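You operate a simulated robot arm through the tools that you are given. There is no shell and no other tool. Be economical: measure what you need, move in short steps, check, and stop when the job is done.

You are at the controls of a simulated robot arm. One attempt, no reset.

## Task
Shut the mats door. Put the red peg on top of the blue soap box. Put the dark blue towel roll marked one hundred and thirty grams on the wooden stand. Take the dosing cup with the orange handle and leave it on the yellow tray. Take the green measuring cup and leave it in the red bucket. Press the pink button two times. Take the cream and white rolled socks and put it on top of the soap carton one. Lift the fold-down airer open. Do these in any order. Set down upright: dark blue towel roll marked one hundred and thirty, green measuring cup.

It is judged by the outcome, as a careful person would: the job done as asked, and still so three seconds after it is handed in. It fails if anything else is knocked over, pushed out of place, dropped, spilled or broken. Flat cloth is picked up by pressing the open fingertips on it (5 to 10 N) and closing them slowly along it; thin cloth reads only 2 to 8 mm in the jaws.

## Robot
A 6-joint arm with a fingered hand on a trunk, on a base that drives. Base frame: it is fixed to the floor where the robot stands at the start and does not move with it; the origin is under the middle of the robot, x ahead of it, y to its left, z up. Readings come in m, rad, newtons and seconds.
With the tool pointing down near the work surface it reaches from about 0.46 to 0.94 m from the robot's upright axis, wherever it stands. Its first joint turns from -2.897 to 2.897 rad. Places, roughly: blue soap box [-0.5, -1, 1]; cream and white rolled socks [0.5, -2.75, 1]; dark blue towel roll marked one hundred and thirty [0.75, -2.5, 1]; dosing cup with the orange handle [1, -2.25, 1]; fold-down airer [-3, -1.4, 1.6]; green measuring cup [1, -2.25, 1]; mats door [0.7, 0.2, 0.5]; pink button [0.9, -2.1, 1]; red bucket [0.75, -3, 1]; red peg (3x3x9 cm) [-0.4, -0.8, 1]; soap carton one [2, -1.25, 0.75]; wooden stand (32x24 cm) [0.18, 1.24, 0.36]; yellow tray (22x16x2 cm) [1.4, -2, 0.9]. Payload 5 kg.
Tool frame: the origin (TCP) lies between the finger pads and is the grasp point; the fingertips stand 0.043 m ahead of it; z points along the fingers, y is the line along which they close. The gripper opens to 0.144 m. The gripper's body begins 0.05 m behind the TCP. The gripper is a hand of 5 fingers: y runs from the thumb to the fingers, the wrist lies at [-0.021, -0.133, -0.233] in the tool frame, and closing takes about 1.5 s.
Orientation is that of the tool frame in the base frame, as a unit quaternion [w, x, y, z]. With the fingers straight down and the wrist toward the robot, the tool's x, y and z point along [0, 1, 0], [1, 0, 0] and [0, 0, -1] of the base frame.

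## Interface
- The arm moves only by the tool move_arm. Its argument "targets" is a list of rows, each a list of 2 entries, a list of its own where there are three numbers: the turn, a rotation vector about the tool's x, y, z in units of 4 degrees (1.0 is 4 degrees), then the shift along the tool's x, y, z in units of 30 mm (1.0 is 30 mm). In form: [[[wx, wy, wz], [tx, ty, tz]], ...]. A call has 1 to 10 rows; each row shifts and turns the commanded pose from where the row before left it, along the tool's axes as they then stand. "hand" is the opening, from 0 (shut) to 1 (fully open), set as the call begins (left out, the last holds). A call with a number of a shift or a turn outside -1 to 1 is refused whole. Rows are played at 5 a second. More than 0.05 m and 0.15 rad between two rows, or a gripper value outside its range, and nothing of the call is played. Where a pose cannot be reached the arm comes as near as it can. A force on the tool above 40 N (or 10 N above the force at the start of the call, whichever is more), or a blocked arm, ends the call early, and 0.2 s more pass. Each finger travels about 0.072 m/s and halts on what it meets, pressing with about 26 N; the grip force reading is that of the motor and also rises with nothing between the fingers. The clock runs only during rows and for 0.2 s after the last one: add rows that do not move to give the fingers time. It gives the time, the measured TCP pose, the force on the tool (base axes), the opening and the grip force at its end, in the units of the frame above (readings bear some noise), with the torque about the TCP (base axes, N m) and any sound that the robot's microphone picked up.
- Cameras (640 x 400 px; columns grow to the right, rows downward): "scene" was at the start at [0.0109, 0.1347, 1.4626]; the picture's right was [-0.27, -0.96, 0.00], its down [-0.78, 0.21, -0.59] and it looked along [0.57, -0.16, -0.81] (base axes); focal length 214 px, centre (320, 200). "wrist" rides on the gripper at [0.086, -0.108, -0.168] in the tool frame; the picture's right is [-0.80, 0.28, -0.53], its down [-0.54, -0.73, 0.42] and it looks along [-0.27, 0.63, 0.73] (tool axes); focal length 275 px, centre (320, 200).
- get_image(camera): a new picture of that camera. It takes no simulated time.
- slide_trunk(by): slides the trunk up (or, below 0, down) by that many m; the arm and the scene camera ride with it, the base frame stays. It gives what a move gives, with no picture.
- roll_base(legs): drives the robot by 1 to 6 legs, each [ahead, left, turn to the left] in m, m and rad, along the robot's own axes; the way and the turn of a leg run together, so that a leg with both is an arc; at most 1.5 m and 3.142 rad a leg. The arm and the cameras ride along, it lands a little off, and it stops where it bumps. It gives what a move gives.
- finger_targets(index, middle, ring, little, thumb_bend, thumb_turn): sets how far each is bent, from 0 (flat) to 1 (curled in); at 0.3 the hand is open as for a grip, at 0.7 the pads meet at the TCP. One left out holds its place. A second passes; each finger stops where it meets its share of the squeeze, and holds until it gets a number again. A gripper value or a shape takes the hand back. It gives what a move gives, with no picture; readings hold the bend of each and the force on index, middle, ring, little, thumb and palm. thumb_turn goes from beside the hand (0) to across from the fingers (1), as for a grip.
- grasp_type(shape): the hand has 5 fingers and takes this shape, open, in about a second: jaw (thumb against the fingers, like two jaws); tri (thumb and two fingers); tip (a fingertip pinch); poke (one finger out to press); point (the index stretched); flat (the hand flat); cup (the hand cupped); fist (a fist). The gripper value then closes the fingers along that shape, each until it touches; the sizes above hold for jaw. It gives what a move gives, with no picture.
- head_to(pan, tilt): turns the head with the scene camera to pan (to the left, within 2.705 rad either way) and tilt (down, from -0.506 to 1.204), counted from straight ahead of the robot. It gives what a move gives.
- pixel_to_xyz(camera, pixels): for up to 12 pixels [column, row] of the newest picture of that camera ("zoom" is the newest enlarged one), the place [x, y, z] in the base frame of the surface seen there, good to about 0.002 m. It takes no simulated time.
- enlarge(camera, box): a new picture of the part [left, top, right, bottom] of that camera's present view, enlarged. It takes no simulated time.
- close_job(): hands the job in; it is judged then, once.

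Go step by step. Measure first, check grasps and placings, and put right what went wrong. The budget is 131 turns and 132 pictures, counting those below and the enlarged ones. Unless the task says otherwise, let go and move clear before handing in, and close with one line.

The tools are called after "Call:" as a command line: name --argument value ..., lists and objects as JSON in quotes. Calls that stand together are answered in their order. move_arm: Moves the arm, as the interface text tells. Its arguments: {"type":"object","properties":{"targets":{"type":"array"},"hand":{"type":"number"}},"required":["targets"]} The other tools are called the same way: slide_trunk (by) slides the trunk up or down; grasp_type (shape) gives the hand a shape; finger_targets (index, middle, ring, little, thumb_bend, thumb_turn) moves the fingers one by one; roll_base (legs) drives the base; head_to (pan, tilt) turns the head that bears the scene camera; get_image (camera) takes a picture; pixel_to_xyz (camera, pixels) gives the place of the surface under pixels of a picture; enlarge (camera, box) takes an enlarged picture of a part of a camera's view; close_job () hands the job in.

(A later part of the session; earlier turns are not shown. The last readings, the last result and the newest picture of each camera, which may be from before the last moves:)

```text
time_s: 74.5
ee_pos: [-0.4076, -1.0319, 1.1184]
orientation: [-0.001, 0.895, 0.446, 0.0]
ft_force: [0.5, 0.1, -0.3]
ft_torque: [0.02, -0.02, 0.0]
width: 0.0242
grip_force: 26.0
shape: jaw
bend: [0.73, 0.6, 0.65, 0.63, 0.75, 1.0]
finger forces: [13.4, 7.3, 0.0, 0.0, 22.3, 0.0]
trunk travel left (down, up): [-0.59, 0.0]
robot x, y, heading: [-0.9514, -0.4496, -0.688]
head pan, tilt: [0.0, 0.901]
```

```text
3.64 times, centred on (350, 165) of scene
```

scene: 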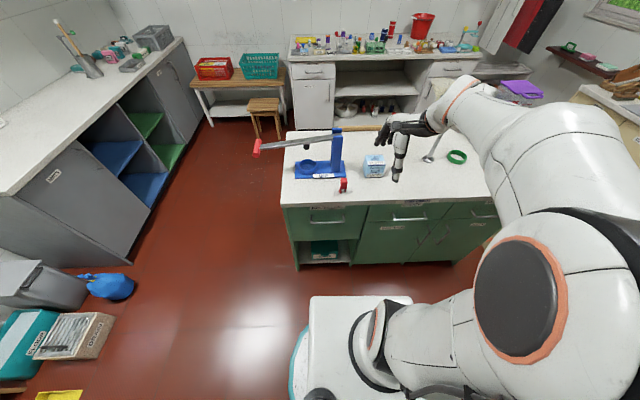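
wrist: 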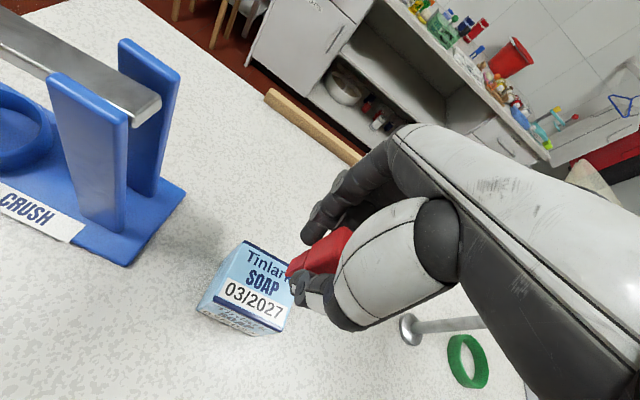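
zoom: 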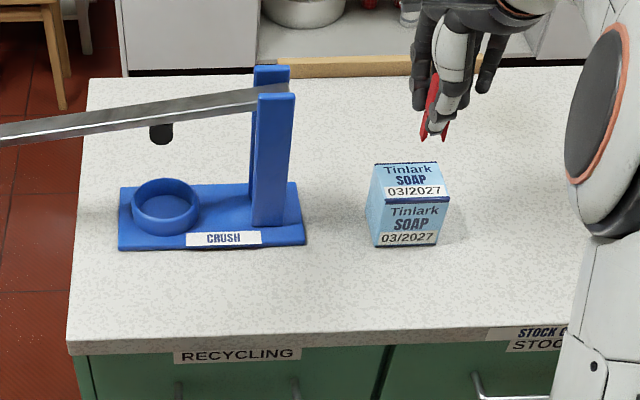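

Measure the peg's held position and the box top to fine-align.

Call:
pixel_to_xyz --camera "zoom" --pixels '[[424, 133], [445, 135], [432, 100], [382, 170], [436, 170], [374, 193], [446, 195], [410, 182]]'

Call:
enlarge --camera "scene" --box '[360, 110, 410, 180]'

```text
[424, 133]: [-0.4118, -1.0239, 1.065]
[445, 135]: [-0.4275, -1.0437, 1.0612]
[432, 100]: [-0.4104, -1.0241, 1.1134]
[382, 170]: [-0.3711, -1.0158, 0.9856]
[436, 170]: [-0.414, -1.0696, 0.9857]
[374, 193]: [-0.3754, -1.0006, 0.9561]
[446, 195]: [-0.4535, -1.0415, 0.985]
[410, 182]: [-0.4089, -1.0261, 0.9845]
```

```text
5.71 times, centred on (385, 145) of scene
```

zoom: 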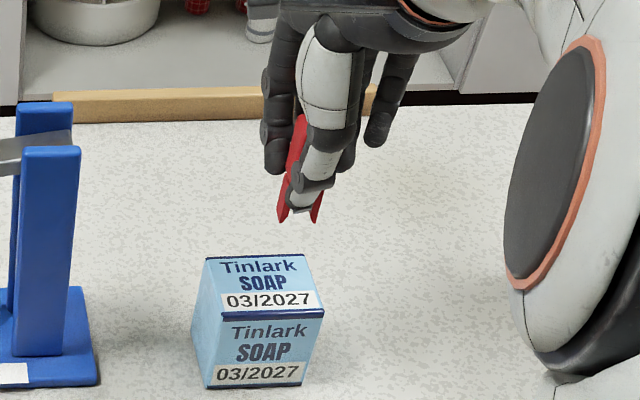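

Peg is upright, bottom ≈1.051; shift ~9 mm in v and -5 mm in u, then lower 64 mm gently onto the box.

Call:
move_arm --targets '[[[0, 0, 0], [0.3, -0.17, 0]], [[0, 0, 0], [0, 0, 0.7]], [[0, 0, 0], [0, 0, 0.6]], [[0, 0, 0], [0, 0, 0.4]], [[0, 0, 0], [0, 0, 0.2]], [[0, 0, 0], [0, 0, 0.12]], [[0, 0, 0], [0, 0, 0.08]]]'

Call:
enlarge --camera "scene" --box '[360, 110, 410, 180]'

```text
time_s: 76.1
ee_pos: [-0.4067, -1.0196, 1.0571]
orientation: [0.0, 0.895, 0.447, -0.001]
ft_force: [0.1, -0.3, -0.1]
ft_torque: [0.01, -0.01, 0.0]
width: 0.0242
grip_force: 25.9
shape: jaw
bend: [0.73, 0.6, 0.65, 0.63, 0.75, 1.0]
finger forces: [13.3, 7.2, 0.0, 0.0, 22.2, 0.1]
trunk travel left (down, up): [-0.59, 0.0]
robot x, y, heading: [-0.9505, -0.4484, -0.687]
head pan, tilt: [0.0, 0.901]
```

```text
5.71 times, centred on (385, 145) of scene
```

zoom: 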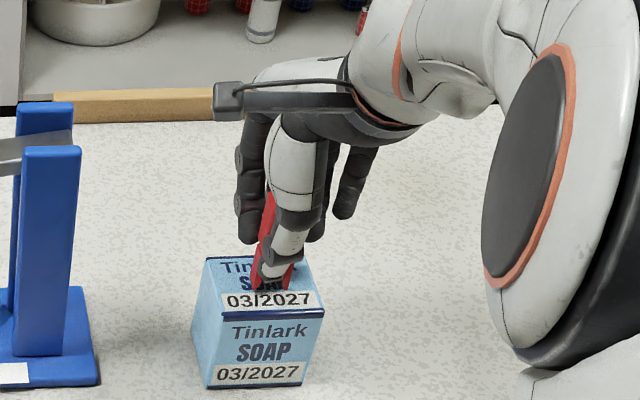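

Peg bottom sits over the box top (px 275,290). Lower a few millimetres until contact shows.

Call:
move_arm --targets '[[[0, 0, 0], [0, 0, 0.07]], [[0, 0, 0], [0, 0, 0.07]], [[0, 0, 0], [0, 0, 0]]]'

Call:
enlarge --camera "wrist" --box '[180, 200, 360, 340]'

```text
time_s: 76.9
ee_pos: [-0.4077, -1.0198, 1.0522]
orientation: [-0.001, 0.895, 0.446, 0.0]
ft_force: [0.2, -0.2, -0.6]
ft_torque: [0.0, -0.01, 0.01]
width: 0.0244
grip_force: 26.5
shape: jaw
bend: [0.73, 0.6, 0.65, 0.63, 0.75, 1.0]
finger forces: [13.3, 7.3, 0.0, 0.0, 22.3, 0.0]
trunk travel left (down, up): [-0.59, 0.0]
robot x, y, heading: [-0.9478, -0.4468, -0.686]
head pan, tilt: [0.0, 0.901]
```

```text
2.86 times, centred on (270, 270) of wrist
```

zoom: 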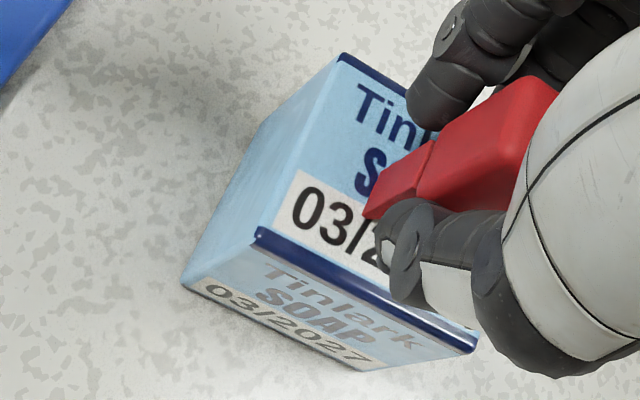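

Still no contact; lower further in 2 mm steps.

Call:
move_arm --targets '[[[0, 0, 0], [0, 0, 0.06]], [[0, 0, 0], [0, 0, 0.06]], [[0, 0, 0], [0, 0, 0]]]'

Call:
pixel_to_xyz --camera "zoom" --pixels '[[370, 210], [390, 160], [425, 180], [330, 150], [300, 200], [440, 310]]'

```text
time_s: 77.7
ee_pos: [-0.4073, -1.0203, 1.0508]
orientation: [0.001, 0.894, 0.447, -0.001]
ft_force: [-0.8, 1.0, 15.0]
ft_torque: [0.01, -0.02, 0.01]
width: 0.0247
grip_force: 26.2
shape: jaw
bend: [0.73, 0.6, 0.65, 0.63, 0.75, 1.0]
finger forces: [13.8, 8.2, 0.0, 0.0, 25.9, 0.0]
trunk travel left (down, up): [-0.59, 0.0]
robot x, y, heading: [-0.9521, -0.4492, -0.686]
head pan, tilt: [0.0, 0.901]
```

```text
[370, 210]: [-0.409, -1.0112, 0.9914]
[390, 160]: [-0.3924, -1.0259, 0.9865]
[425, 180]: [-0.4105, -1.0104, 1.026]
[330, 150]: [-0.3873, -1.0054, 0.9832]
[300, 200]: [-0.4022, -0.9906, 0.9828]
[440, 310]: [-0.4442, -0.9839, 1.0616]
```

Contact at 15 N. Ease 1 mm up, then open to release.

Call:
move_arm --targets '[[[0, 0, 0], [0, 0, -0.05]], [[0, 0, 0], [0, 0, 0]]]'

Call:
move_arm --targets '[[[0, 0, 0], [0, 0, 0]], [[0, 0, 0], [0, 0, 0]], [[0, 0, 0], [0, 0, 0]], [[0, 0, 0], [0, 0, 0]], [[0, 0, 0], [0, 0, 0]], [[0, 0, 0], [0, 0, 0]]]' --hand 0.7

Call:
enlarge --camera "wrist" --box '[180, 200, 360, 340]'

Call:
enlarge --camera "scene" --box '[360, 110, 410, 180]'

```text
time_s: 78.3
ee_pos: [-0.4088, -1.0201, 1.0514]
orientation: [0.001, 0.894, 0.447, -0.001]
ft_force: [0.6, 0.2, 15.0]
ft_torque: [-0.03, -0.13, 0.01]
width: 0.0252
grip_force: 26.7
shape: jaw
bend: [0.73, 0.6, 0.65, 0.63, 0.75, 1.0]
finger forces: [14.4, 8.6, 0.0, 0.0, 25.1, 0.0]
trunk travel left (down, up): [-0.59, 0.0]
robot x, y, heading: [-0.9487, -0.4473, -0.688]
head pan, tilt: [0.0, 0.901]
```

```text
time_s: 79.7
ee_pos: [-0.408, -1.0194, 1.05]
orientation: [-0.001, 0.895, 0.447, 0.0]
ft_force: [0.3, -0.7, 0.0]
ft_torque: [0.03, 0.01, -0.01]
width: 0.1006
grip_force: 0.0
shape: jaw
bend: [0.27, 0.37, 0.35, 0.35, 0.6, 0.99]
finger forces: [0.0, 0.0, 0.0, 0.0, 0.0, 0.0]
trunk travel left (down, up): [-0.59, 0.0]
robot x, y, heading: [-0.9494, -0.4507, -0.69]
head pan, tilt: [0.0, 0.901]
```

```text
2.86 times, centred on (270, 270) of wrist
```

zoom: 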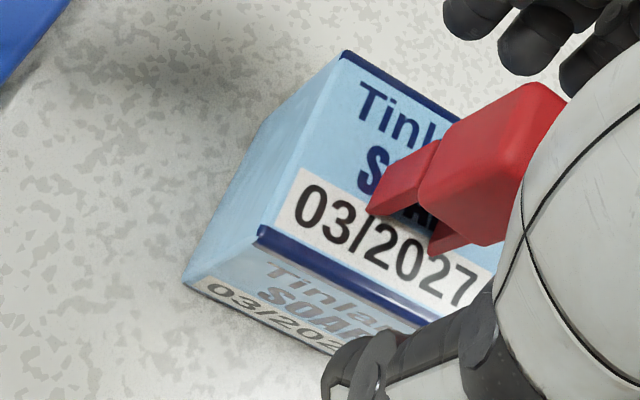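

```text
5.71 times, centred on (385, 145) of scene
```

zoom: 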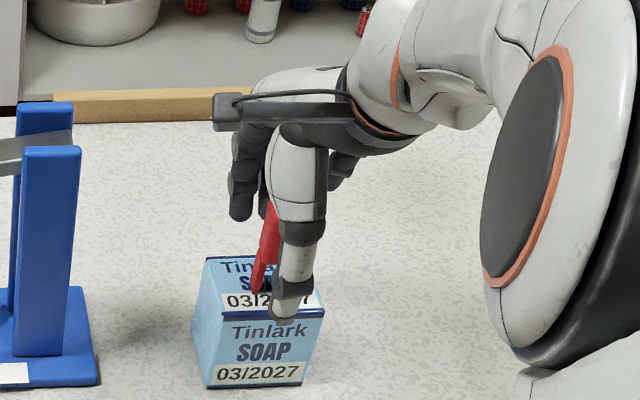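

Peg stands free on the box. Lift straight away, retract, and verify.

Call:
move_arm --targets '[[[0, 0, 0], [0, 0, -0.6]], [[0, 0, 0], [0, 0, -1]], [[0, 0, 0], [0, 0, -1]], [[0, 0, 0], [0, 0, -1]], [[0, 0, 0], [0, 0, -1]], [[0, 0, 0], [0, 0, -1]], [[0, 0, 0], [0, -1, -0.5]], [[0, 0, 0], [0, -1, 0]], [[0, 0, 0], [0, -1, 0]], [[0, 0, 0], [0, -1, 0]]]'

Call:
move_arm --targets '[[[0, 0, 0], [0, -1, 0]], [[0, 0, 0], [0, -1, 0]], [[0, 0, 0], [0, -1, 0]], [[0, 0, 0], [0, 0, 0]]]' --hand 1

Call:
enlarge --camera "scene" --box '[300, 100, 440, 200]'

Call:
head_to --pan -1.9 --tilt 0.4

Call:
get_image --camera "scene"

```text
time_s: 81.9
ee_pos: [-0.5059, -0.9496, 1.2337]
orientation: [-0.001, 0.895, 0.447, 0.0]
ft_force: [0.7, -0.1, 1.1]
ft_torque: [-0.03, -0.03, -0.03]
width: 0.1009
grip_force: 0.0
shape: jaw
bend: [0.27, 0.37, 0.35, 0.35, 0.6, 0.99]
finger forces: [0.1, 0.1, 0.1, 0.0, 0.0, 0.0]
trunk travel left (down, up): [-0.59, 0.0]
robot x, y, heading: [-0.9508, -0.4475, -0.685]
head pan, tilt: [0.0, 0.901]
```

```text
time_s: 82.9
ee_pos: [-0.573, -0.8935, 1.2356]
orientation: [-0.001, 0.895, 0.446, 0.0]
ft_force: [0.1, 0.4, 0.5]
ft_torque: [0.01, -0.01, -0.02]
width: 0.1438
grip_force: 0.0
shape: jaw
bend: [0.3, 0.3, 0.3, 0.3, 0.3, 0.98]
finger forces: [0.0, 0.1, 0.0, 0.0, 0.1, 0.0]
trunk travel left (down, up): [-0.59, 0.0]
robot x, y, heading: [-0.9539, -0.4478, -0.688]
head pan, tilt: [0.0, 0.901]
```

```text
4.00 times, centred on (370, 150) of scene
```

zoom: 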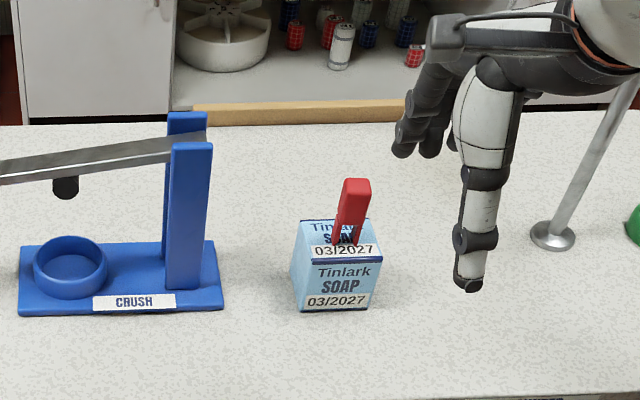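

```text
time_s: 84.8
ee_pos: [-0.5732, -0.8932, 1.2364]
orientation: [-0.001, 0.895, 0.447, -0.001]
ft_force: [0.9, 0.4, -0.7]
ft_torque: [0.01, 0.01, 0.0]
width: 0.1438
grip_force: 0.1
shape: jaw
bend: [0.3, 0.3, 0.3, 0.3, 0.3, 0.98]
finger forces: [0.1, 0.0, 0.0, 0.0, 0.0, 0.0]
trunk travel left (down, up): [-0.59, 0.0]
robot x, y, heading: [-0.9555, -0.4489, -0.689]
head pan, tilt: [-1.901, 0.4]
```

```text
94 pictures are left
```

scene: 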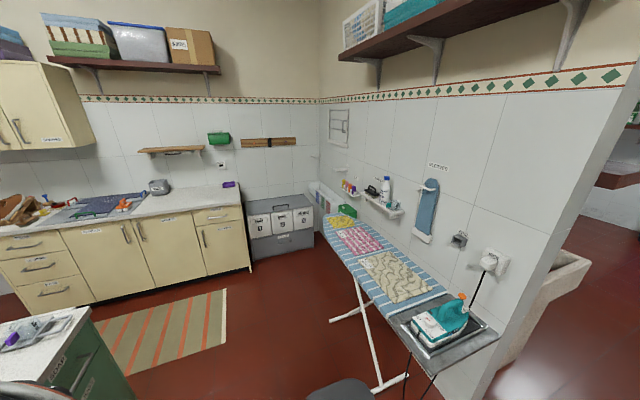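

Peg is standing on the soap box. Now the airer: measure it, the laundry box, the rug and the board for a route.

Call:
enlarge --camera "scene" --box '[300, 90, 400, 220]'

Call:
pixel_to_xyz --camera "scene" --pixels '[[225, 290], [228, 335], [332, 110], [347, 110], [332, 143], [346, 146], [332, 320], [372, 385], [322, 205], [312, 246], [345, 225], [400, 330]]'

```text
3.08 times, centred on (350, 155) of scene
```

zoom: 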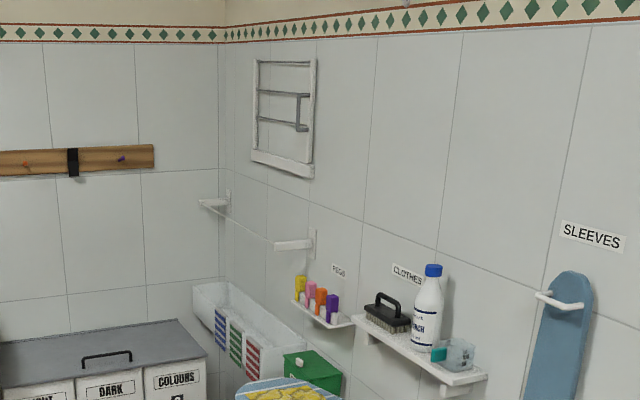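

```text
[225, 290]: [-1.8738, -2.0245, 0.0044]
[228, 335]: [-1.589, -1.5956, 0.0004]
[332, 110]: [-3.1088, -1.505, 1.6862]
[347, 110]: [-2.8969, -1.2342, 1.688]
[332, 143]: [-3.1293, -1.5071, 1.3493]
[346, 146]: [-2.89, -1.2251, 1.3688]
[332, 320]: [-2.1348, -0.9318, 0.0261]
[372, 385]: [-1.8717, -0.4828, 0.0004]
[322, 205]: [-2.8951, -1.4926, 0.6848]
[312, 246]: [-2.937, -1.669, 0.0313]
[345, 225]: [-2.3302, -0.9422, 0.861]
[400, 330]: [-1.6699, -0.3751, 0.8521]
```

The lane between rug (u≈-0.3) and board (u≈-1.1) fits. Drive to about u=-0.70, v=-2.45, turn toward the airer and look.

Call:
roll_base --legs '[[0, 0, 0.045], [-0.2, 0, 0], [0, -1.3, 0], [0, -0.22, 0], [0, 0, -1.4], [0, 0, -1.3]]'

Call:
head_to --pan 0 --tilt 0.1

Call:
get_image --camera "scene"

```text
time_s: 100.6
ee_pos: [-2.5489, -1.3791, 1.2374]
orientation: [0.001, -0.678, 0.735, 0.0]
ft_force: [-0.2, 0.1, -0.3]
ft_torque: [-0.03, -0.02, 0.0]
width: 0.1439
grip_force: 0.0
shape: jaw
bend: [0.3, 0.3, 0.3, 0.3, 0.3, 0.98]
finger forces: [0.0, 0.0, 0.0, 0.1, 0.0, 0.1]
trunk travel left (down, up): [-0.59, 0.0]
robot x, y, heading: [-1.9885, -1.5521, 3.021]
head pan, tilt: [-1.901, 0.4]
```

```text
time_s: 102.5
ee_pos: [-2.5492, -1.3784, 1.2362]
orientation: [0.001, -0.678, 0.735, 0.0]
ft_force: [0.1, 0.1, 0.2]
ft_torque: [0.0, -0.01, 0.0]
width: 0.1438
grip_force: 0.1
shape: jaw
bend: [0.3, 0.3, 0.3, 0.3, 0.3, 0.98]
finger forces: [0.0, 0.0, 0.0, 0.2, 0.0, 0.0]
trunk travel left (down, up): [-0.59, 0.0]
robot x, y, heading: [-1.9921, -1.5537, 3.018]
head pan, tilt: [0.0, 0.099]
```

```text
92 pictures are left
```

scene: 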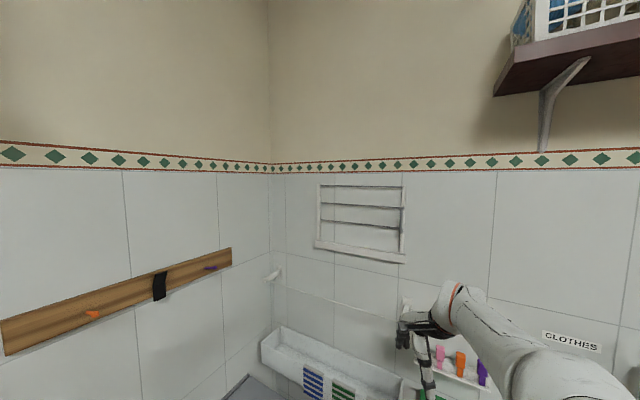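

Close-up of the airer (px 360,222).

Call:
enlarge --camera "scene" --box '[300, 170, 420, 280]'

Call:
pixel_to_xyz --camera "zoom" --pixels '[[118, 80], [564, 92], [95, 370], [330, 395], [553, 235], [330, 320], [110, 245], [540, 170], [300, 140], [300, 222], [555, 170], [560, 320]]'

```text
3.64 times, centred on (360, 225) of scene
```

zoom: 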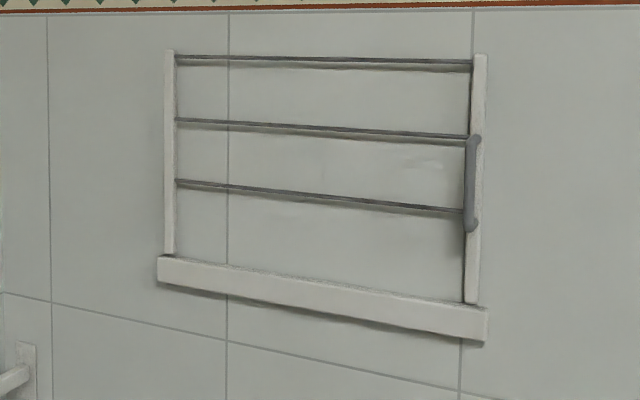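

```text
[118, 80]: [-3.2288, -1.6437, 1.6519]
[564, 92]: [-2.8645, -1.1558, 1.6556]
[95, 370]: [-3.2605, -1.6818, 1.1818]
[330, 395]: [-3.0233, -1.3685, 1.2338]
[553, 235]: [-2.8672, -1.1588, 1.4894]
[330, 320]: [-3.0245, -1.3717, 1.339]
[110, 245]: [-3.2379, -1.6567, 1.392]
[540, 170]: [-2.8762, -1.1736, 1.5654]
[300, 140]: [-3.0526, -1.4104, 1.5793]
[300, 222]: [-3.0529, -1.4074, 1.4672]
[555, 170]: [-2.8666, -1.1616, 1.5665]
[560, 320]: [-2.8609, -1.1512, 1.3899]
```

The frame has side posts, three rods, and a vertical grip on the right post (zoom px 471,183). Measure those exactly.

Call:
pixel_to_xyz --camera "zoom" --pixels '[[470, 160], [470, 185], [470, 210], [474, 138], [474, 226], [480, 90], [474, 270], [168, 100], [475, 322], [320, 62], [320, 132], [320, 290]]'

Call:
enlarge --camera "scene" --box '[375, 195, 415, 255]'

```text
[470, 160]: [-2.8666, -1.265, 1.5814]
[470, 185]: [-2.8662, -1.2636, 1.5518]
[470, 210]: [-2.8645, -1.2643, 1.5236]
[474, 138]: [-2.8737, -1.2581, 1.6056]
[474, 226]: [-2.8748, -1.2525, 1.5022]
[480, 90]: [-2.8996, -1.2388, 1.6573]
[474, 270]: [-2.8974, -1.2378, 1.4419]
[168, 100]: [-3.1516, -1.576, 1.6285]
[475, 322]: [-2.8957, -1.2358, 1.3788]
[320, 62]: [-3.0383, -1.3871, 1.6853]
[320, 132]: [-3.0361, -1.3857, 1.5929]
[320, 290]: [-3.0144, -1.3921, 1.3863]
```

```text
6.67 times, centred on (395, 225) of scene
```

zoom: 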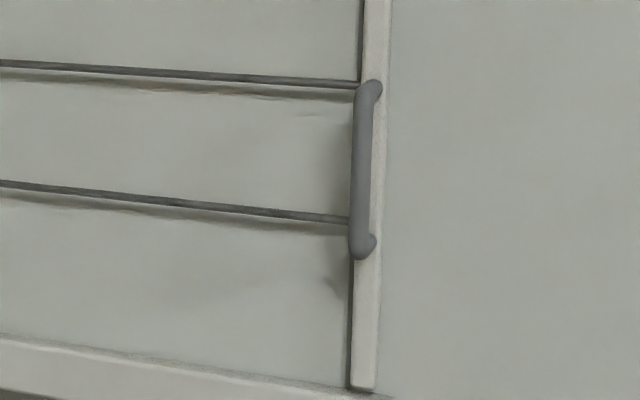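

The grip bar is vertical at (-2.866,-1.264), z 1.50–1.605, ~4 cm proud. I'll raise the arm, turn the base square to the wall and rotate the hand to point at the wall with fingers closing sideways.

Call:
move_arm --targets '[[[0, 0, 0], [0, 0, -1]], [[0, 0, 0], [0, 0, -1]], [[0, 0, 0], [0, 0, -1]], [[0, 0, 0], [0, 0, -1]], [[0, 0, 0], [0, 0, -1]], [[0, 0, 0], [0, 0, -1]], [[0, 0, 0], [0, 0, -1]], [[0, 0, 0], [0, 0, -1]], [[0, 0, 0], [0, 0, -1]], [[0, 0, 0], [0, 0, -1]]]'

Call:
roll_base --legs '[[0, 0, -0.52]]'

Call:
move_arm --targets '[[[-1, -1, -1], [0, 0, 0]], [[-1, -1, -1], [0, 0, 0]], [[-1, -1, -1], [0, 0, 0]], [[-1, -1, -1], [0, 0, 0]], [[-1, -1, -1], [0, 0, 0]], [[-1, -1, -1], [0, 0, 0]], [[-1, -1, -1], [0, 0, 0]], [[-1, -1, -1], [0, 0, 0]], [[-1, -1, -1], [0, 0, 0]]]'

Call:
get_image --camera "scene"

```text
time_s: 104.7
ee_pos: [-2.5492, -1.3802, 1.5333]
orientation: [0.001, -0.678, 0.735, -0.001]
ft_force: [0.7, -0.7, -0.3]
ft_torque: [-0.01, 0.02, 0.02]
width: 0.1439
grip_force: 0.1
shape: jaw
bend: [0.3, 0.3, 0.3, 0.3, 0.3, 0.98]
finger forces: [0.0, 0.1, 0.0, 0.0, 0.0, 0.1]
trunk travel left (down, up): [-0.59, 0.0]
robot x, y, heading: [-1.9935, -1.5512, 3.021]
head pan, tilt: [0.0, 0.099]
```

```text
time_s: 106.6
ee_pos: [-2.3901, -1.1269, 1.5341]
orientation: [0.0, -0.467, 0.884, -0.001]
ft_force: [0.6, -0.2, 0.5]
ft_torque: [0.02, -0.02, 0.0]
width: 0.1437
grip_force: 0.1
shape: jaw
bend: [0.3, 0.3, 0.3, 0.3, 0.3, 0.98]
finger forces: [0.0, 0.1, 0.1, 0.0, 0.0, 0.1]
trunk travel left (down, up): [-0.59, 0.0]
robot x, y, heading: [-1.9868, -1.5523, 2.503]
head pan, tilt: [0.0, 0.099]
```

```text
time_s: 108.6
ee_pos: [-2.3909, -1.1278, 1.5331]
orientation: [-0.126, 0.663, -0.617, -0.404]
ft_force: [0.3, 0.2, -0.6]
ft_torque: [-0.04, 0.01, 0.02]
width: 0.1437
grip_force: 0.0
shape: jaw
bend: [0.3, 0.3, 0.3, 0.3, 0.3, 0.98]
finger forces: [0.1, 0.1, 0.0, 0.1, 0.1, 0.1]
trunk travel left (down, up): [-0.59, 0.0]
robot x, y, heading: [-1.9917, -1.5523, 2.502]
head pan, tilt: [0.0, 0.099]
```

```text
89 pictures are left
```

scene: 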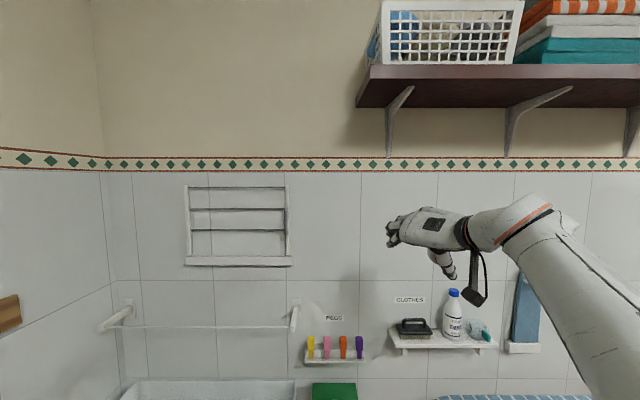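

Rotation proceeds well. Continue to complete it.

Call:
move_arm --targets '[[[-1, -1, -1], [0, 0, 0]], [[-1, -1, -1], [0, 0, 0]], [[-1, -1, -1], [0, 0, 0]], [[-1, -1, -1], [0, 0, 0]], [[-1, -1, -1], [0, 0, 0]], [[-1, -1, -1], [0, 0, 0]], [[-1, -1, -1], [0, 0, 0]], [[-1, -1, -1], [0, 0, 0]], [[-0.3, -0.3, -0.3], [0, 0, 0]]]'

Call:
get_image --camera "scene"

```text
time_s: 110.6
ee_pos: [-2.4287, -1.1552, 1.594]
orientation: [-0.196, 0.697, -0.336, -0.603]
ft_force: [0.6, 0.3, 1.0]
ft_torque: [-0.05, 0.01, 0.02]
width: 0.1441
grip_force: 0.0
shape: jaw
bend: [0.3, 0.3, 0.3, 0.3, 0.3, 0.98]
finger forces: [0.1, 0.0, 0.0, 0.0, 0.1, 0.0]
out of reach, approached as far as the arm can: row 5, 6, 7, 8, 9
trunk travel left (down, up): [-0.59, 0.0]
robot x, y, heading: [-1.9906, -1.5549, 2.5]
head pan, tilt: [0.0, 0.099]
```

```text
88 pictures are left
```

scene: 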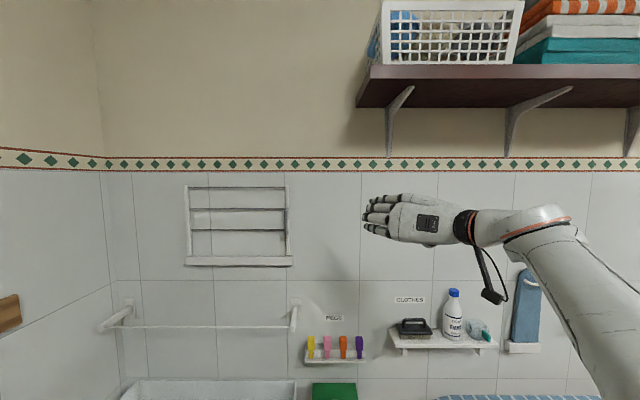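

Hand now points at the wall with fingers closing sideways, palm pitched ~11° down. Check floor clearance on the left before driving closer.

Call:
head_to --pan 0.7 --tilt 0.7

Call:
get_image --camera "scene"

Call:
pixel_to_xyz --camera "scene" --pixels '[[300, 300], [340, 280], [200, 300], [250, 250], [100, 300], [400, 250], [350, 200], [450, 300]]'

```text
time_s: 111.6
ee_pos: [-2.4275, -1.1557, 1.594]
orientation: [-0.195, 0.697, -0.336, -0.603]
ft_force: [-0.1, -0.2, 0.4]
ft_torque: [0.02, 0.01, 0.01]
width: 0.1438
grip_force: 0.0
shape: jaw
bend: [0.3, 0.3, 0.3, 0.3, 0.3, 0.98]
finger forces: [0.0, 0.1, 0.0, 0.0, 0.0, 0.0]
trunk travel left (down, up): [-0.59, 0.0]
robot x, y, heading: [-1.9913, -1.5511, 2.497]
head pan, tilt: [0.7, 0.7]
```

```text
87 pictures are left
```

scene: 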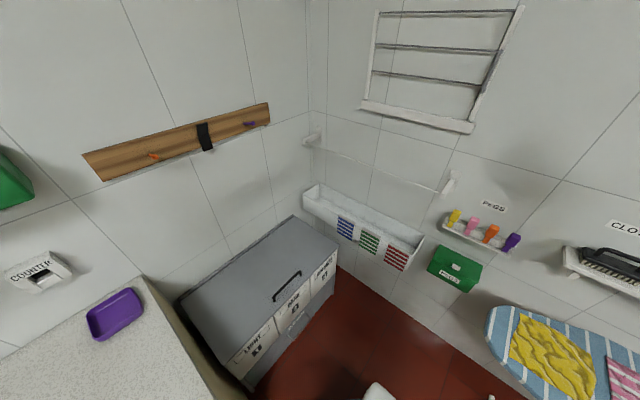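

```text
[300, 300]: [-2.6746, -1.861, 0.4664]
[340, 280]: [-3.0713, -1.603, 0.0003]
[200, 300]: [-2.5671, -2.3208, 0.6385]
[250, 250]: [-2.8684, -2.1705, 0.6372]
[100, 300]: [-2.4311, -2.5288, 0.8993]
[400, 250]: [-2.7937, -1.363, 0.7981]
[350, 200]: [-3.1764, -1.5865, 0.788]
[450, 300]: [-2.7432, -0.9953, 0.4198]
```

Cabinet/laundry fronts leave room for a small move. Drive 0.10 ahead, 0.14 left, then shift the hand left toward the grip.

Call:
roll_base --legs '[[0.1, 0.14, 0]]'

Call:
move_arm --targets '[[[0, 0, 0], [0, 1, 0]], [[0, 0, 0], [0, 1, 0]], [[0, 0, 0], [0, 1, 0]], [[0, 0, 0], [0, 1, 0]], [[0, 0, 0], [0, 1, 0]]]'

Call:
head_to --pan 0.2 --tilt 0.05

Call:
get_image --camera "scene"

Call:
get_image --camera "wrist"

```text
time_s: 113.1
ee_pos: [-2.5895, -1.2083, 1.5948]
orientation: [-0.194, 0.698, -0.334, -0.603]
ft_force: [-0.8, -0.6, -0.8]
ft_torque: [0.03, -0.03, -0.04]
width: 0.1441
grip_force: 0.2
shape: jaw
bend: [0.3, 0.3, 0.3, 0.3, 0.3, 0.98]
finger forces: [0.1, 0.0, 0.0, 0.0, 0.0, 0.1]
trunk travel left (down, up): [-0.59, 0.0]
robot x, y, heading: [-2.1565, -1.6081, 2.507]
head pan, tilt: [0.7, 0.7]
```

```text
time_s: 114.3
ee_pos: [-2.6922, -1.3153, 1.6122]
orientation: [-0.194, 0.698, -0.334, -0.603]
ft_force: [0.1, 0.0, 0.0]
ft_torque: [0.0, 0.0, 0.0]
width: 0.144
grip_force: 0.2
shape: jaw
bend: [0.3, 0.3, 0.3, 0.3, 0.3, 0.98]
finger forces: [0.0, 0.1, 0.0, 0.0, 0.1, 0.0]
trunk travel left (down, up): [-0.59, 0.0]
robot x, y, heading: [-2.1504, -1.6047, 2.502]
head pan, tilt: [0.7, 0.7]
```

```text
time_s: 115.3
ee_pos: [-2.6927, -1.3151, 1.6116]
orientation: [-0.193, 0.698, -0.334, -0.603]
ft_force: [0.0, -0.8, 0.4]
ft_torque: [0.02, 0.01, 0.0]
width: 0.1439
grip_force: 0.1
shape: jaw
bend: [0.3, 0.3, 0.3, 0.3, 0.3, 0.98]
finger forces: [0.1, 0.0, 0.0, 0.1, 0.0, 0.1]
trunk travel left (down, up): [-0.59, 0.0]
robot x, y, heading: [-2.1518, -1.6024, 2.503]
head pan, tilt: [0.201, 0.051]
```

```text
86 pictures are left
```

scene: 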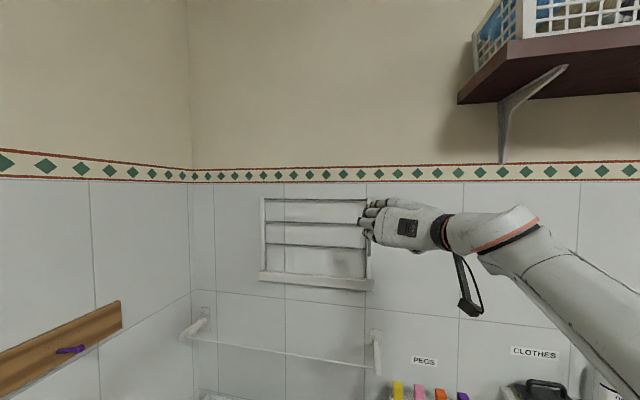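

```text
85 pictures are left
```

wrist: 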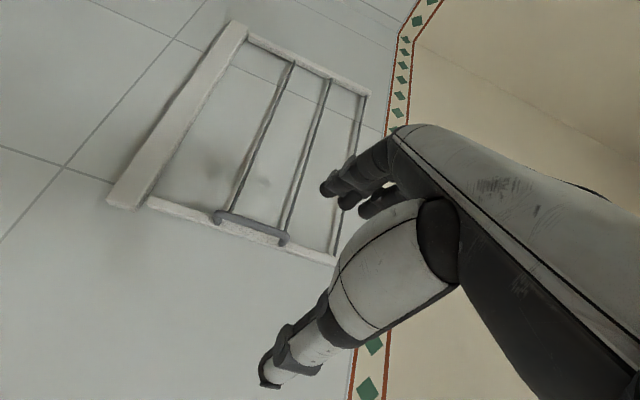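

Compute offset to the bar in tool axes: x +37 mm, y +79 mm, z +155 mm. Approach in two stages.

Call:
move_arm --targets '[[[0, 0, 0], [0.4, 0.9, 0]], [[0, 0, 0], [0.4, 0.9, 0]], [[0, 0, 0], [0.44, 0.82, 0.5]], [[0, 0, 0], [0, 0, 1]], [[0, 0, 0], [0, 0, 0.8]]]'

Call:
get_image --camera "wrist"

Call:
enlarge --camera "scene" --box '[250, 160, 450, 310]'

```text
time_s: 116.5
ee_pos: [-2.8, -1.3294, 1.5726]
orientation: [-0.195, 0.699, -0.334, -0.601]
ft_force: [-0.2, 0.4, 0.5]
ft_torque: [0.02, -0.02, 0.01]
width: 0.1439
grip_force: 0.1
shape: jaw
bend: [0.3, 0.3, 0.3, 0.3, 0.3, 0.98]
finger forces: [0.0, 0.0, 0.0, 0.1, 0.1, 0.0]
trunk travel left (down, up): [-0.59, 0.0]
robot x, y, heading: [-2.1502, -1.6061, 2.503]
head pan, tilt: [0.201, 0.051]
```

```text
84 pictures are left
```

wrist: 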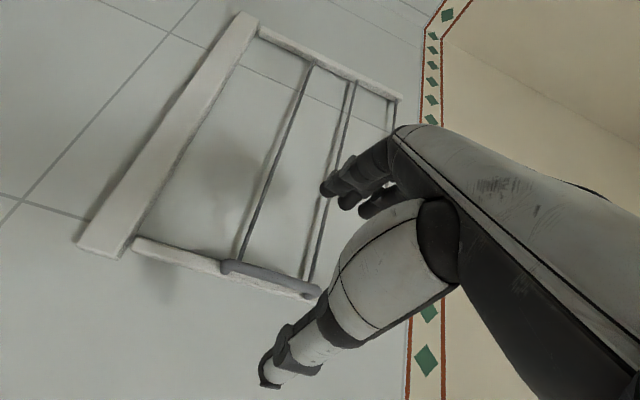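

```text
2.67 times, centred on (350, 235) of scene
```

zoom: 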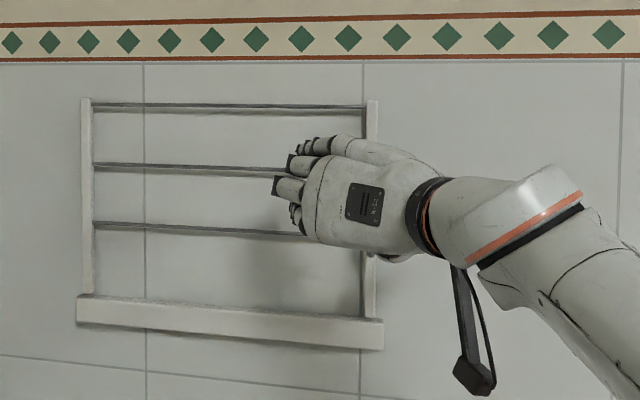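

Fingers now straddle the bar laterally; advance 80 mm slowly and close.

Call:
move_arm --targets '[[[0, 0, 0], [0.1, -0.1, 0.7]], [[0, 0, 0], [0, 0, 0.7]], [[0, 0, 0], [0, 0, 0.6]], [[0, 0, 0], [0, 0, 0.4]], [[0, 0, 0], [0, 0, 0.27]]]'

Call:
move_arm --targets '[[[0, 0, 0], [0, 0, 0]], [[0, 0, 0], [0, 0, 0]], [[0, 0, 0], [0, 0, 0]], [[0, 0, 0], [0, 0, 0]], [[0, 0, 0], [0, 0, 0]], [[0, 0, 0], [0, 0, 0]], [[0, 0, 0], [0, 0, 0]], [[0, 0, 0], [0, 0, 0]]]' --hand 0

Call:
get_image --camera "wrist"

```text
time_s: 117.7
ee_pos: [-2.8515, -1.2744, 1.5566]
orientation: [-0.194, 0.698, -0.335, -0.603]
ft_force: [0.1, 0.2, 0.8]
ft_torque: [0.03, 0.0, -0.01]
width: 0.144
grip_force: 0.1
shape: jaw
bend: [0.3, 0.3, 0.3, 0.3, 0.3, 0.98]
finger forces: [0.1, 0.0, 0.0, 0.0, 0.0, 0.1]
trunk travel left (down, up): [-0.59, 0.0]
robot x, y, heading: [-2.15, -1.6068, 2.503]
head pan, tilt: [0.201, 0.051]
```

```text
time_s: 119.5
ee_pos: [-2.8526, -1.2741, 1.5549]
orientation: [-0.195, 0.699, -0.334, -0.602]
ft_force: [-0.7, 3.1, -1.2]
ft_torque: [0.13, -0.11, 0.01]
width: 0.004
grip_force: 26.1
shape: jaw
bend: [0.72, 0.67, 0.6, 0.7, 0.71, 1.0]
finger forces: [10.2, 4.1, 3.3, 0.4, 20.6, 0.1]
trunk travel left (down, up): [-0.59, 0.0]
robot x, y, heading: [-2.1509, -1.609, 2.5]
head pan, tilt: [0.201, 0.051]
```

```text
82 pictures are left
```

wrist: 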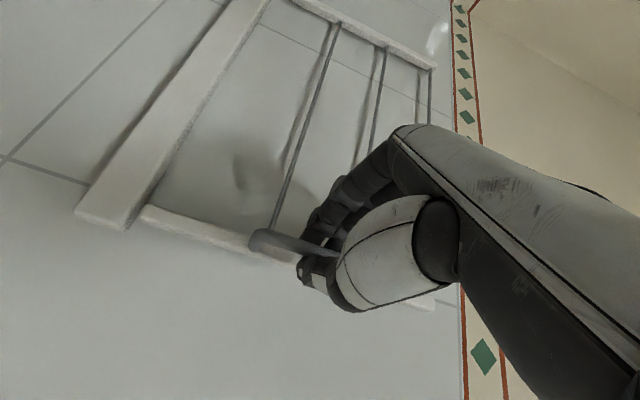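

The bar is gripped. Pull back gently 3 cm and read the response.

Call:
move_arm --targets '[[[0, 0, 0], [0, 0, -0.25]], [[0, 0, 0], [0, 0, -0.25]], [[0, 0, 0], [0, 0, -0.25]], [[0, 0, 0], [0, 0, -0.25]]]'

Call:
enlarge --camera "scene" --box '[250, 160, 450, 310]'

Call:
get_image --camera "wrist"

```text
time_s: 120.5
ee_pos: [-2.8338, -1.2903, 1.5541]
orientation: [-0.195, 0.7, -0.336, -0.599]
ft_force: [-0.5, 16.7, -27.3]
ft_torque: [0.06, -0.64, -0.25]
width: 0.0029
grip_force: 26.4
shape: jaw
bend: [0.71, 0.71, 0.61, 0.7, 0.7, 1.0]
finger forces: [10.2, 2.4, 7.8, 0.0, 25.8, 0.1]
trunk travel left (down, up): [-0.59, 0.0]
robot x, y, heading: [-2.155, -1.6049, 2.499]
head pan, tilt: [0.201, 0.051]
```

```text
2.67 times, centred on (350, 235) of scene
```

zoom: 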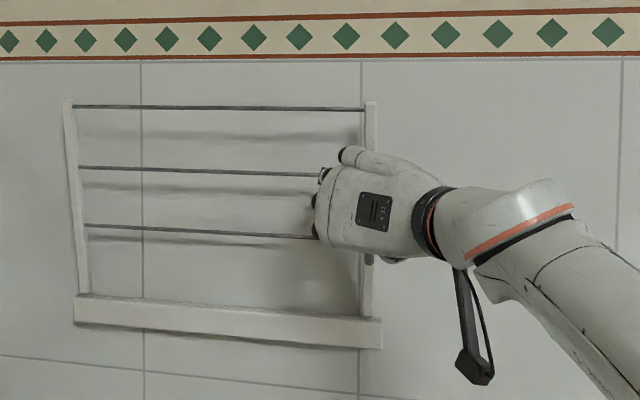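

```text
80 pictures are left
```

wrist: 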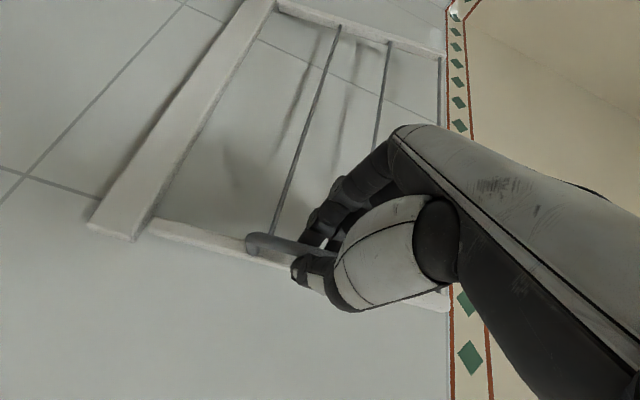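

The hinge is at the bottom rail: the frame tilts outward and folds down. I'll follow its arc (hinge z≈1.385), pulling out and down.

Call:
move_arm --targets '[[[0, 0, 0], [0.48, -0.1, -0.22]], [[0, 0, 0], [0.48, -0.1, -0.22]], [[0, 0, 0], [0.42, -0.11, -0.38]], [[0, 0, 0], [0.42, -0.11, -0.38]], [[0, 0, 0], [0.49, -0.11, -0.29]], [[0, 0, 0], [0.49, -0.11, -0.29]]]'

Call:
enlarge --camera "scene" --box '[250, 160, 450, 310]'

```text
time_s: 121.9
ee_pos: [-2.7715, -1.3424, 1.4913]
orientation: [-0.193, 0.7, -0.334, -0.601]
ft_force: [13.2, -8.2, 13.0]
ft_torque: [0.8, 0.91, -0.17]
width: 0.0037
grip_force: 25.9
shape: jaw
bend: [0.72, 0.66, 0.7, 0.71, 0.71, 1.0]
finger forces: [0.0, 6.5, 1.3, 19.9, 0.0, 0.0]
trunk travel left (down, up): [-0.59, 0.0]
robot x, y, heading: [-2.1493, -1.6026, 2.506]
head pan, tilt: [0.201, 0.051]
```

```text
2.67 times, centred on (350, 235) of scene
```

zoom: 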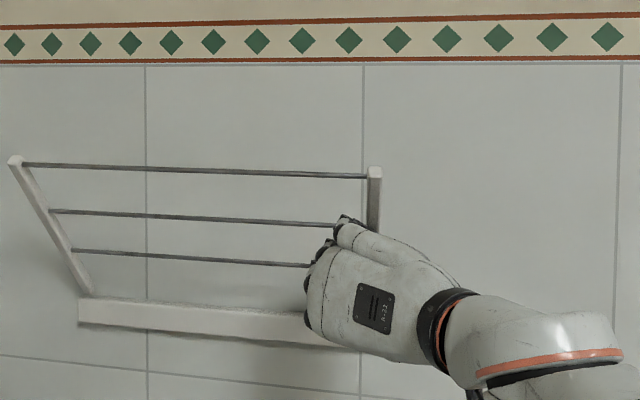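

It follows nicely, about 45° open. Continue along the arc.

Call:
move_arm --targets '[[[0, 0, 0], [0.54, -0.11, -0.18]], [[0, 0, 0], [0.54, -0.11, -0.18]], [[0, 0, 0], [0.55, -0.1, -0.08]], [[0, 0, 0], [0.55, -0.1, -0.08]], [[0, 0, 0], [0.57, -0.09, 0.04]], [[0, 0, 0], [0.57, -0.09, 0.04]]]'

Call:
get_image --camera "scene"

```text
time_s: 123.3
ee_pos: [-2.7367, -1.377, 1.4721]
orientation: [-0.195, 0.701, -0.335, -0.598]
ft_force: [-0.9, -4.7, -1.6]
ft_torque: [0.06, -0.11, 0.16]
width: 0.003
grip_force: 26.3
shape: jaw
bend: [0.72, 0.71, 0.7, 0.7, 0.71, 1.0]
finger forces: [0.1, 0.0, 3.3, 0.0, 0.0, 0.0]
out of reach, approached as far as the arm can: row 1, 2, 3, 4, 5, 6
trunk travel left (down, up): [-0.59, 0.0]
robot x, y, heading: [-2.1487, -1.6022, 2.502]
head pan, tilt: [0.201, 0.051]
```

```text
78 pictures are left
```

scene: 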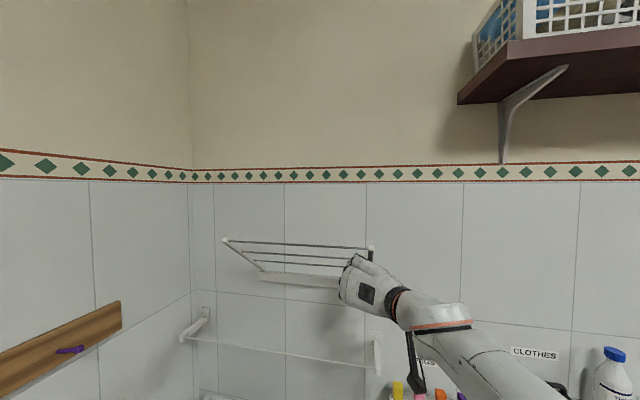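

About 65° open but the arm is at its reach limit in this posture. Release, back out, and then press the frame down from above.

Call:
move_arm --targets '[[[0, 0, 0], [0, 0, 0]], [[0, 0, 0], [0, 0, 0]], [[0, 0, 0], [0, 0, 0]], [[0, 0, 0], [0, 0, 0]], [[0, 0, 0], [0, 0, 0]], [[0, 0, 0], [0, 0, 0]]]' --hand 1

Call:
roll_base --legs '[[-0.15, 0, 0]]'

Call:
get_image --camera "scene"

```text
time_s: 124.7
ee_pos: [-2.7376, -1.3761, 1.4722]
orientation: [-0.196, 0.702, -0.335, -0.597]
ft_force: [1.8, -0.2, -1.5]
ft_torque: [0.04, -0.08, 0.03]
width: 0.1436
grip_force: 0.0
shape: jaw
bend: [0.3, 0.3, 0.31, 0.3, 0.3, 0.98]
finger forces: [0.0, 0.1, 2.1, 0.0, 0.0, 0.1]
trunk travel left (down, up): [-0.59, 0.0]
robot x, y, heading: [-2.1517, -1.6021, 2.507]
head pan, tilt: [0.201, 0.051]
```

```text
time_s: 126.1
ee_pos: [-2.6136, -1.4662, 1.4724]
orientation: [-0.197, 0.701, -0.337, -0.597]
ft_force: [1.1, -0.2, 1.4]
ft_torque: [-0.01, 0.03, 0.02]
width: 0.1435
grip_force: 0.0
shape: jaw
bend: [0.3, 0.3, 0.3, 0.3, 0.3, 0.98]
finger forces: [0.0, 0.0, 0.1, 0.1, 0.0, 0.0]
trunk travel left (down, up): [-0.59, 0.0]
robot x, y, heading: [-2.0249, -1.6919, 2.503]
head pan, tilt: [0.201, 0.051]
```

```text
77 pictures are left
```

scene: 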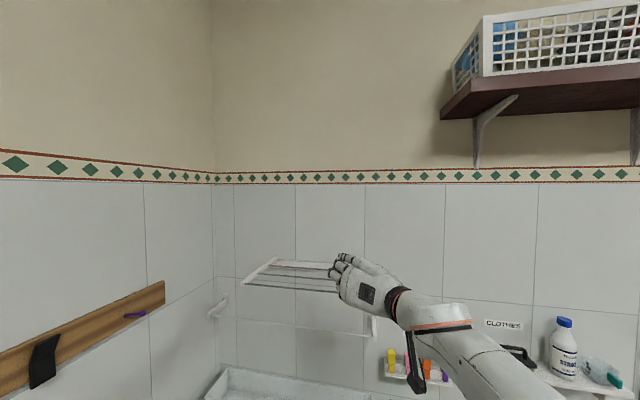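

After release the frame swung down to about horizontal. Zoom and measure.

Call:
enlarge --camera "scene" --box '[230, 240, 350, 310]'

Call:
pixel_to_xyz --camera "zoom" --pixels '[[80, 225], [100, 205], [130, 180], [180, 135], [200, 125], [220, 110], [85, 217], [400, 262], [350, 243], [350, 240]]'

```text
5.33 times, centred on (290, 275) of scene
```

zoom: 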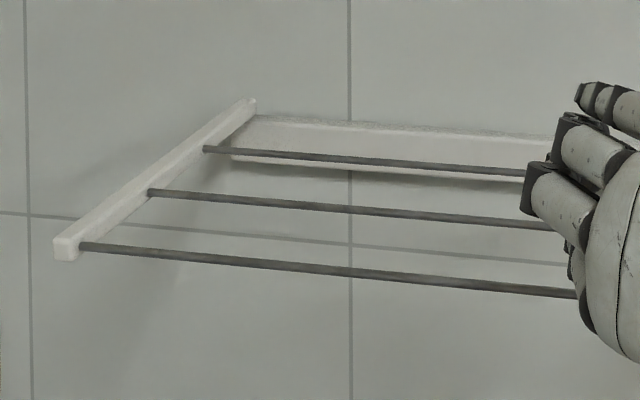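

```text
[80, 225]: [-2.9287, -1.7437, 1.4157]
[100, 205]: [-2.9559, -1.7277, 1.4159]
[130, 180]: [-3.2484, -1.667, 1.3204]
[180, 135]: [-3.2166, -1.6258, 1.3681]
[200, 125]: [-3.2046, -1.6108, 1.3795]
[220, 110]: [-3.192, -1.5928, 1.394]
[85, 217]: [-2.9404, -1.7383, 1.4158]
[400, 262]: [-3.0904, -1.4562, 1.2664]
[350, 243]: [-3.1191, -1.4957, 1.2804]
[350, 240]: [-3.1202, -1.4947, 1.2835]
```

Posts lie level at z≈1.416: the airer is fully open. Now back off, restore the hand to pointing down, and head toward the far counter around the near end of the island.

Call:
roll_base --legs '[[-0.1, 0, 0]]'

Call:
move_arm --targets '[[[1, 1, 1], [0, 0, 0]], [[1, 1, 1], [0, 0, 0]], [[1, 1, 1], [0, 0, 0]], [[1, 1, 1], [0, 0, 0]], [[1, 1, 1], [0, 0, 0]], [[1, 1, 1], [0, 0, 0]], [[1, 1, 1], [0, 0, 0]], [[1, 1, 1], [0, 0, 0]], [[1, 1, 1], [0, 0, 0]], [[1, 1, 1], [0, 0, 0]]]'

Call:
move_arm --targets '[[[1, 1, 1], [0, 0, 0]], [[1, 1, 1], [0, 0, 0]], [[1, 1, 1], [0, 0, 0]], [[1, 1, 1], [0, 0, 0]], [[1, 1, 1], [0, 0, 0]]]'

Call:
roll_base --legs '[[0, 0, -1.57], [0, 0.14, 0]]'

Call:
head_to --pan 0.0 --tilt 0.5

Call:
get_image --camera "scene"

```text
time_s: 127.2
ee_pos: [-2.5312, -1.5269, 1.4734]
orientation: [-0.196, 0.7, -0.337, -0.598]
ft_force: [-0.5, -0.8, 1.0]
ft_torque: [-0.02, 0.02, 0.0]
width: 0.1434
grip_force: 0.2
shape: jaw
bend: [0.3, 0.3, 0.3, 0.3, 0.3, 0.98]
finger forces: [0.0, 0.1, 0.1, 0.0, 0.1, 0.0]
trunk travel left (down, up): [-0.59, 0.0]
robot x, y, heading: [-1.9491, -1.754, 2.503]
head pan, tilt: [0.201, 0.051]
```

```text
time_s: 129.4
ee_pos: [-2.5326, -1.5268, 1.4716]
orientation: [0.085, -0.598, 0.767, 0.214]
ft_force: [0.8, 1.2, -0.5]
ft_torque: [-0.02, 0.0, -0.02]
width: 0.1439
grip_force: 0.0
shape: jaw
bend: [0.3, 0.3, 0.3, 0.3, 0.3, 0.98]
finger forces: [0.0, 0.1, 0.0, 0.1, 0.0, 0.0]
trunk travel left (down, up): [-0.59, 0.0]
robot x, y, heading: [-1.9434, -1.753, 2.498]
head pan, tilt: [0.201, 0.051]
```

```text
time_s: 130.7
ee_pos: [-2.5326, -1.5262, 1.4711]
orientation: [0.014, -0.461, 0.887, -0.015]
ft_force: [-0.2, 0.5, 1.0]
ft_torque: [-0.01, 0.0, 0.01]
width: 0.1436
grip_force: 0.0
shape: jaw
bend: [0.3, 0.3, 0.3, 0.3, 0.3, 0.98]
finger forces: [0.1, 0.0, 0.0, 0.1, 0.0, 0.0]
trunk travel left (down, up): [-0.59, 0.0]
robot x, y, heading: [-1.9469, -1.753, 2.504]
head pan, tilt: [0.201, 0.051]
```

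```text
time_s: 135.8
ee_pos: [-1.8292, -1.0881, 1.4723]
orientation: [0.001, 0.299, 0.954, -0.021]
ft_force: [-0.6, 0.4, -0.4]
ft_torque: [-0.01, -0.05, 0.01]
width: 0.1438
grip_force: 0.0
shape: jaw
bend: [0.3, 0.3, 0.3, 0.3, 0.3, 0.98]
finger forces: [0.0, 0.0, 0.0, 0.0, 0.1, 0.0]
trunk travel left (down, up): [-0.59, 0.0]
robot x, y, heading: [-2.0566, -1.6753, 0.927]
head pan, tilt: [0.201, 0.051]
```

```text
time_s: 136.7
ee_pos: [-1.8274, -1.09, 1.4731]
orientation: [0.0, 0.3, 0.954, -0.021]
ft_force: [-0.1, -0.4, 0.3]
ft_torque: [-0.01, -0.01, -0.02]
width: 0.1439
grip_force: 0.0
shape: jaw
bend: [0.3, 0.3, 0.3, 0.3, 0.3, 0.98]
finger forces: [0.0, 0.0, 0.0, 0.0, 0.0, 0.0]
trunk travel left (down, up): [-0.59, 0.0]
robot x, y, heading: [-2.0552, -1.6765, 0.931]
head pan, tilt: [0.0, 0.499]
```

```text
75 pictures are left
```

scene: 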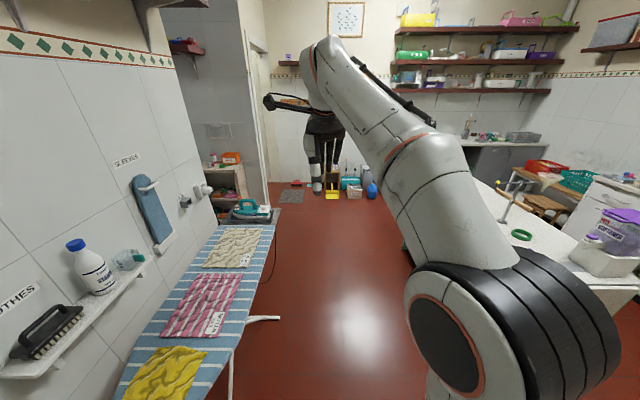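

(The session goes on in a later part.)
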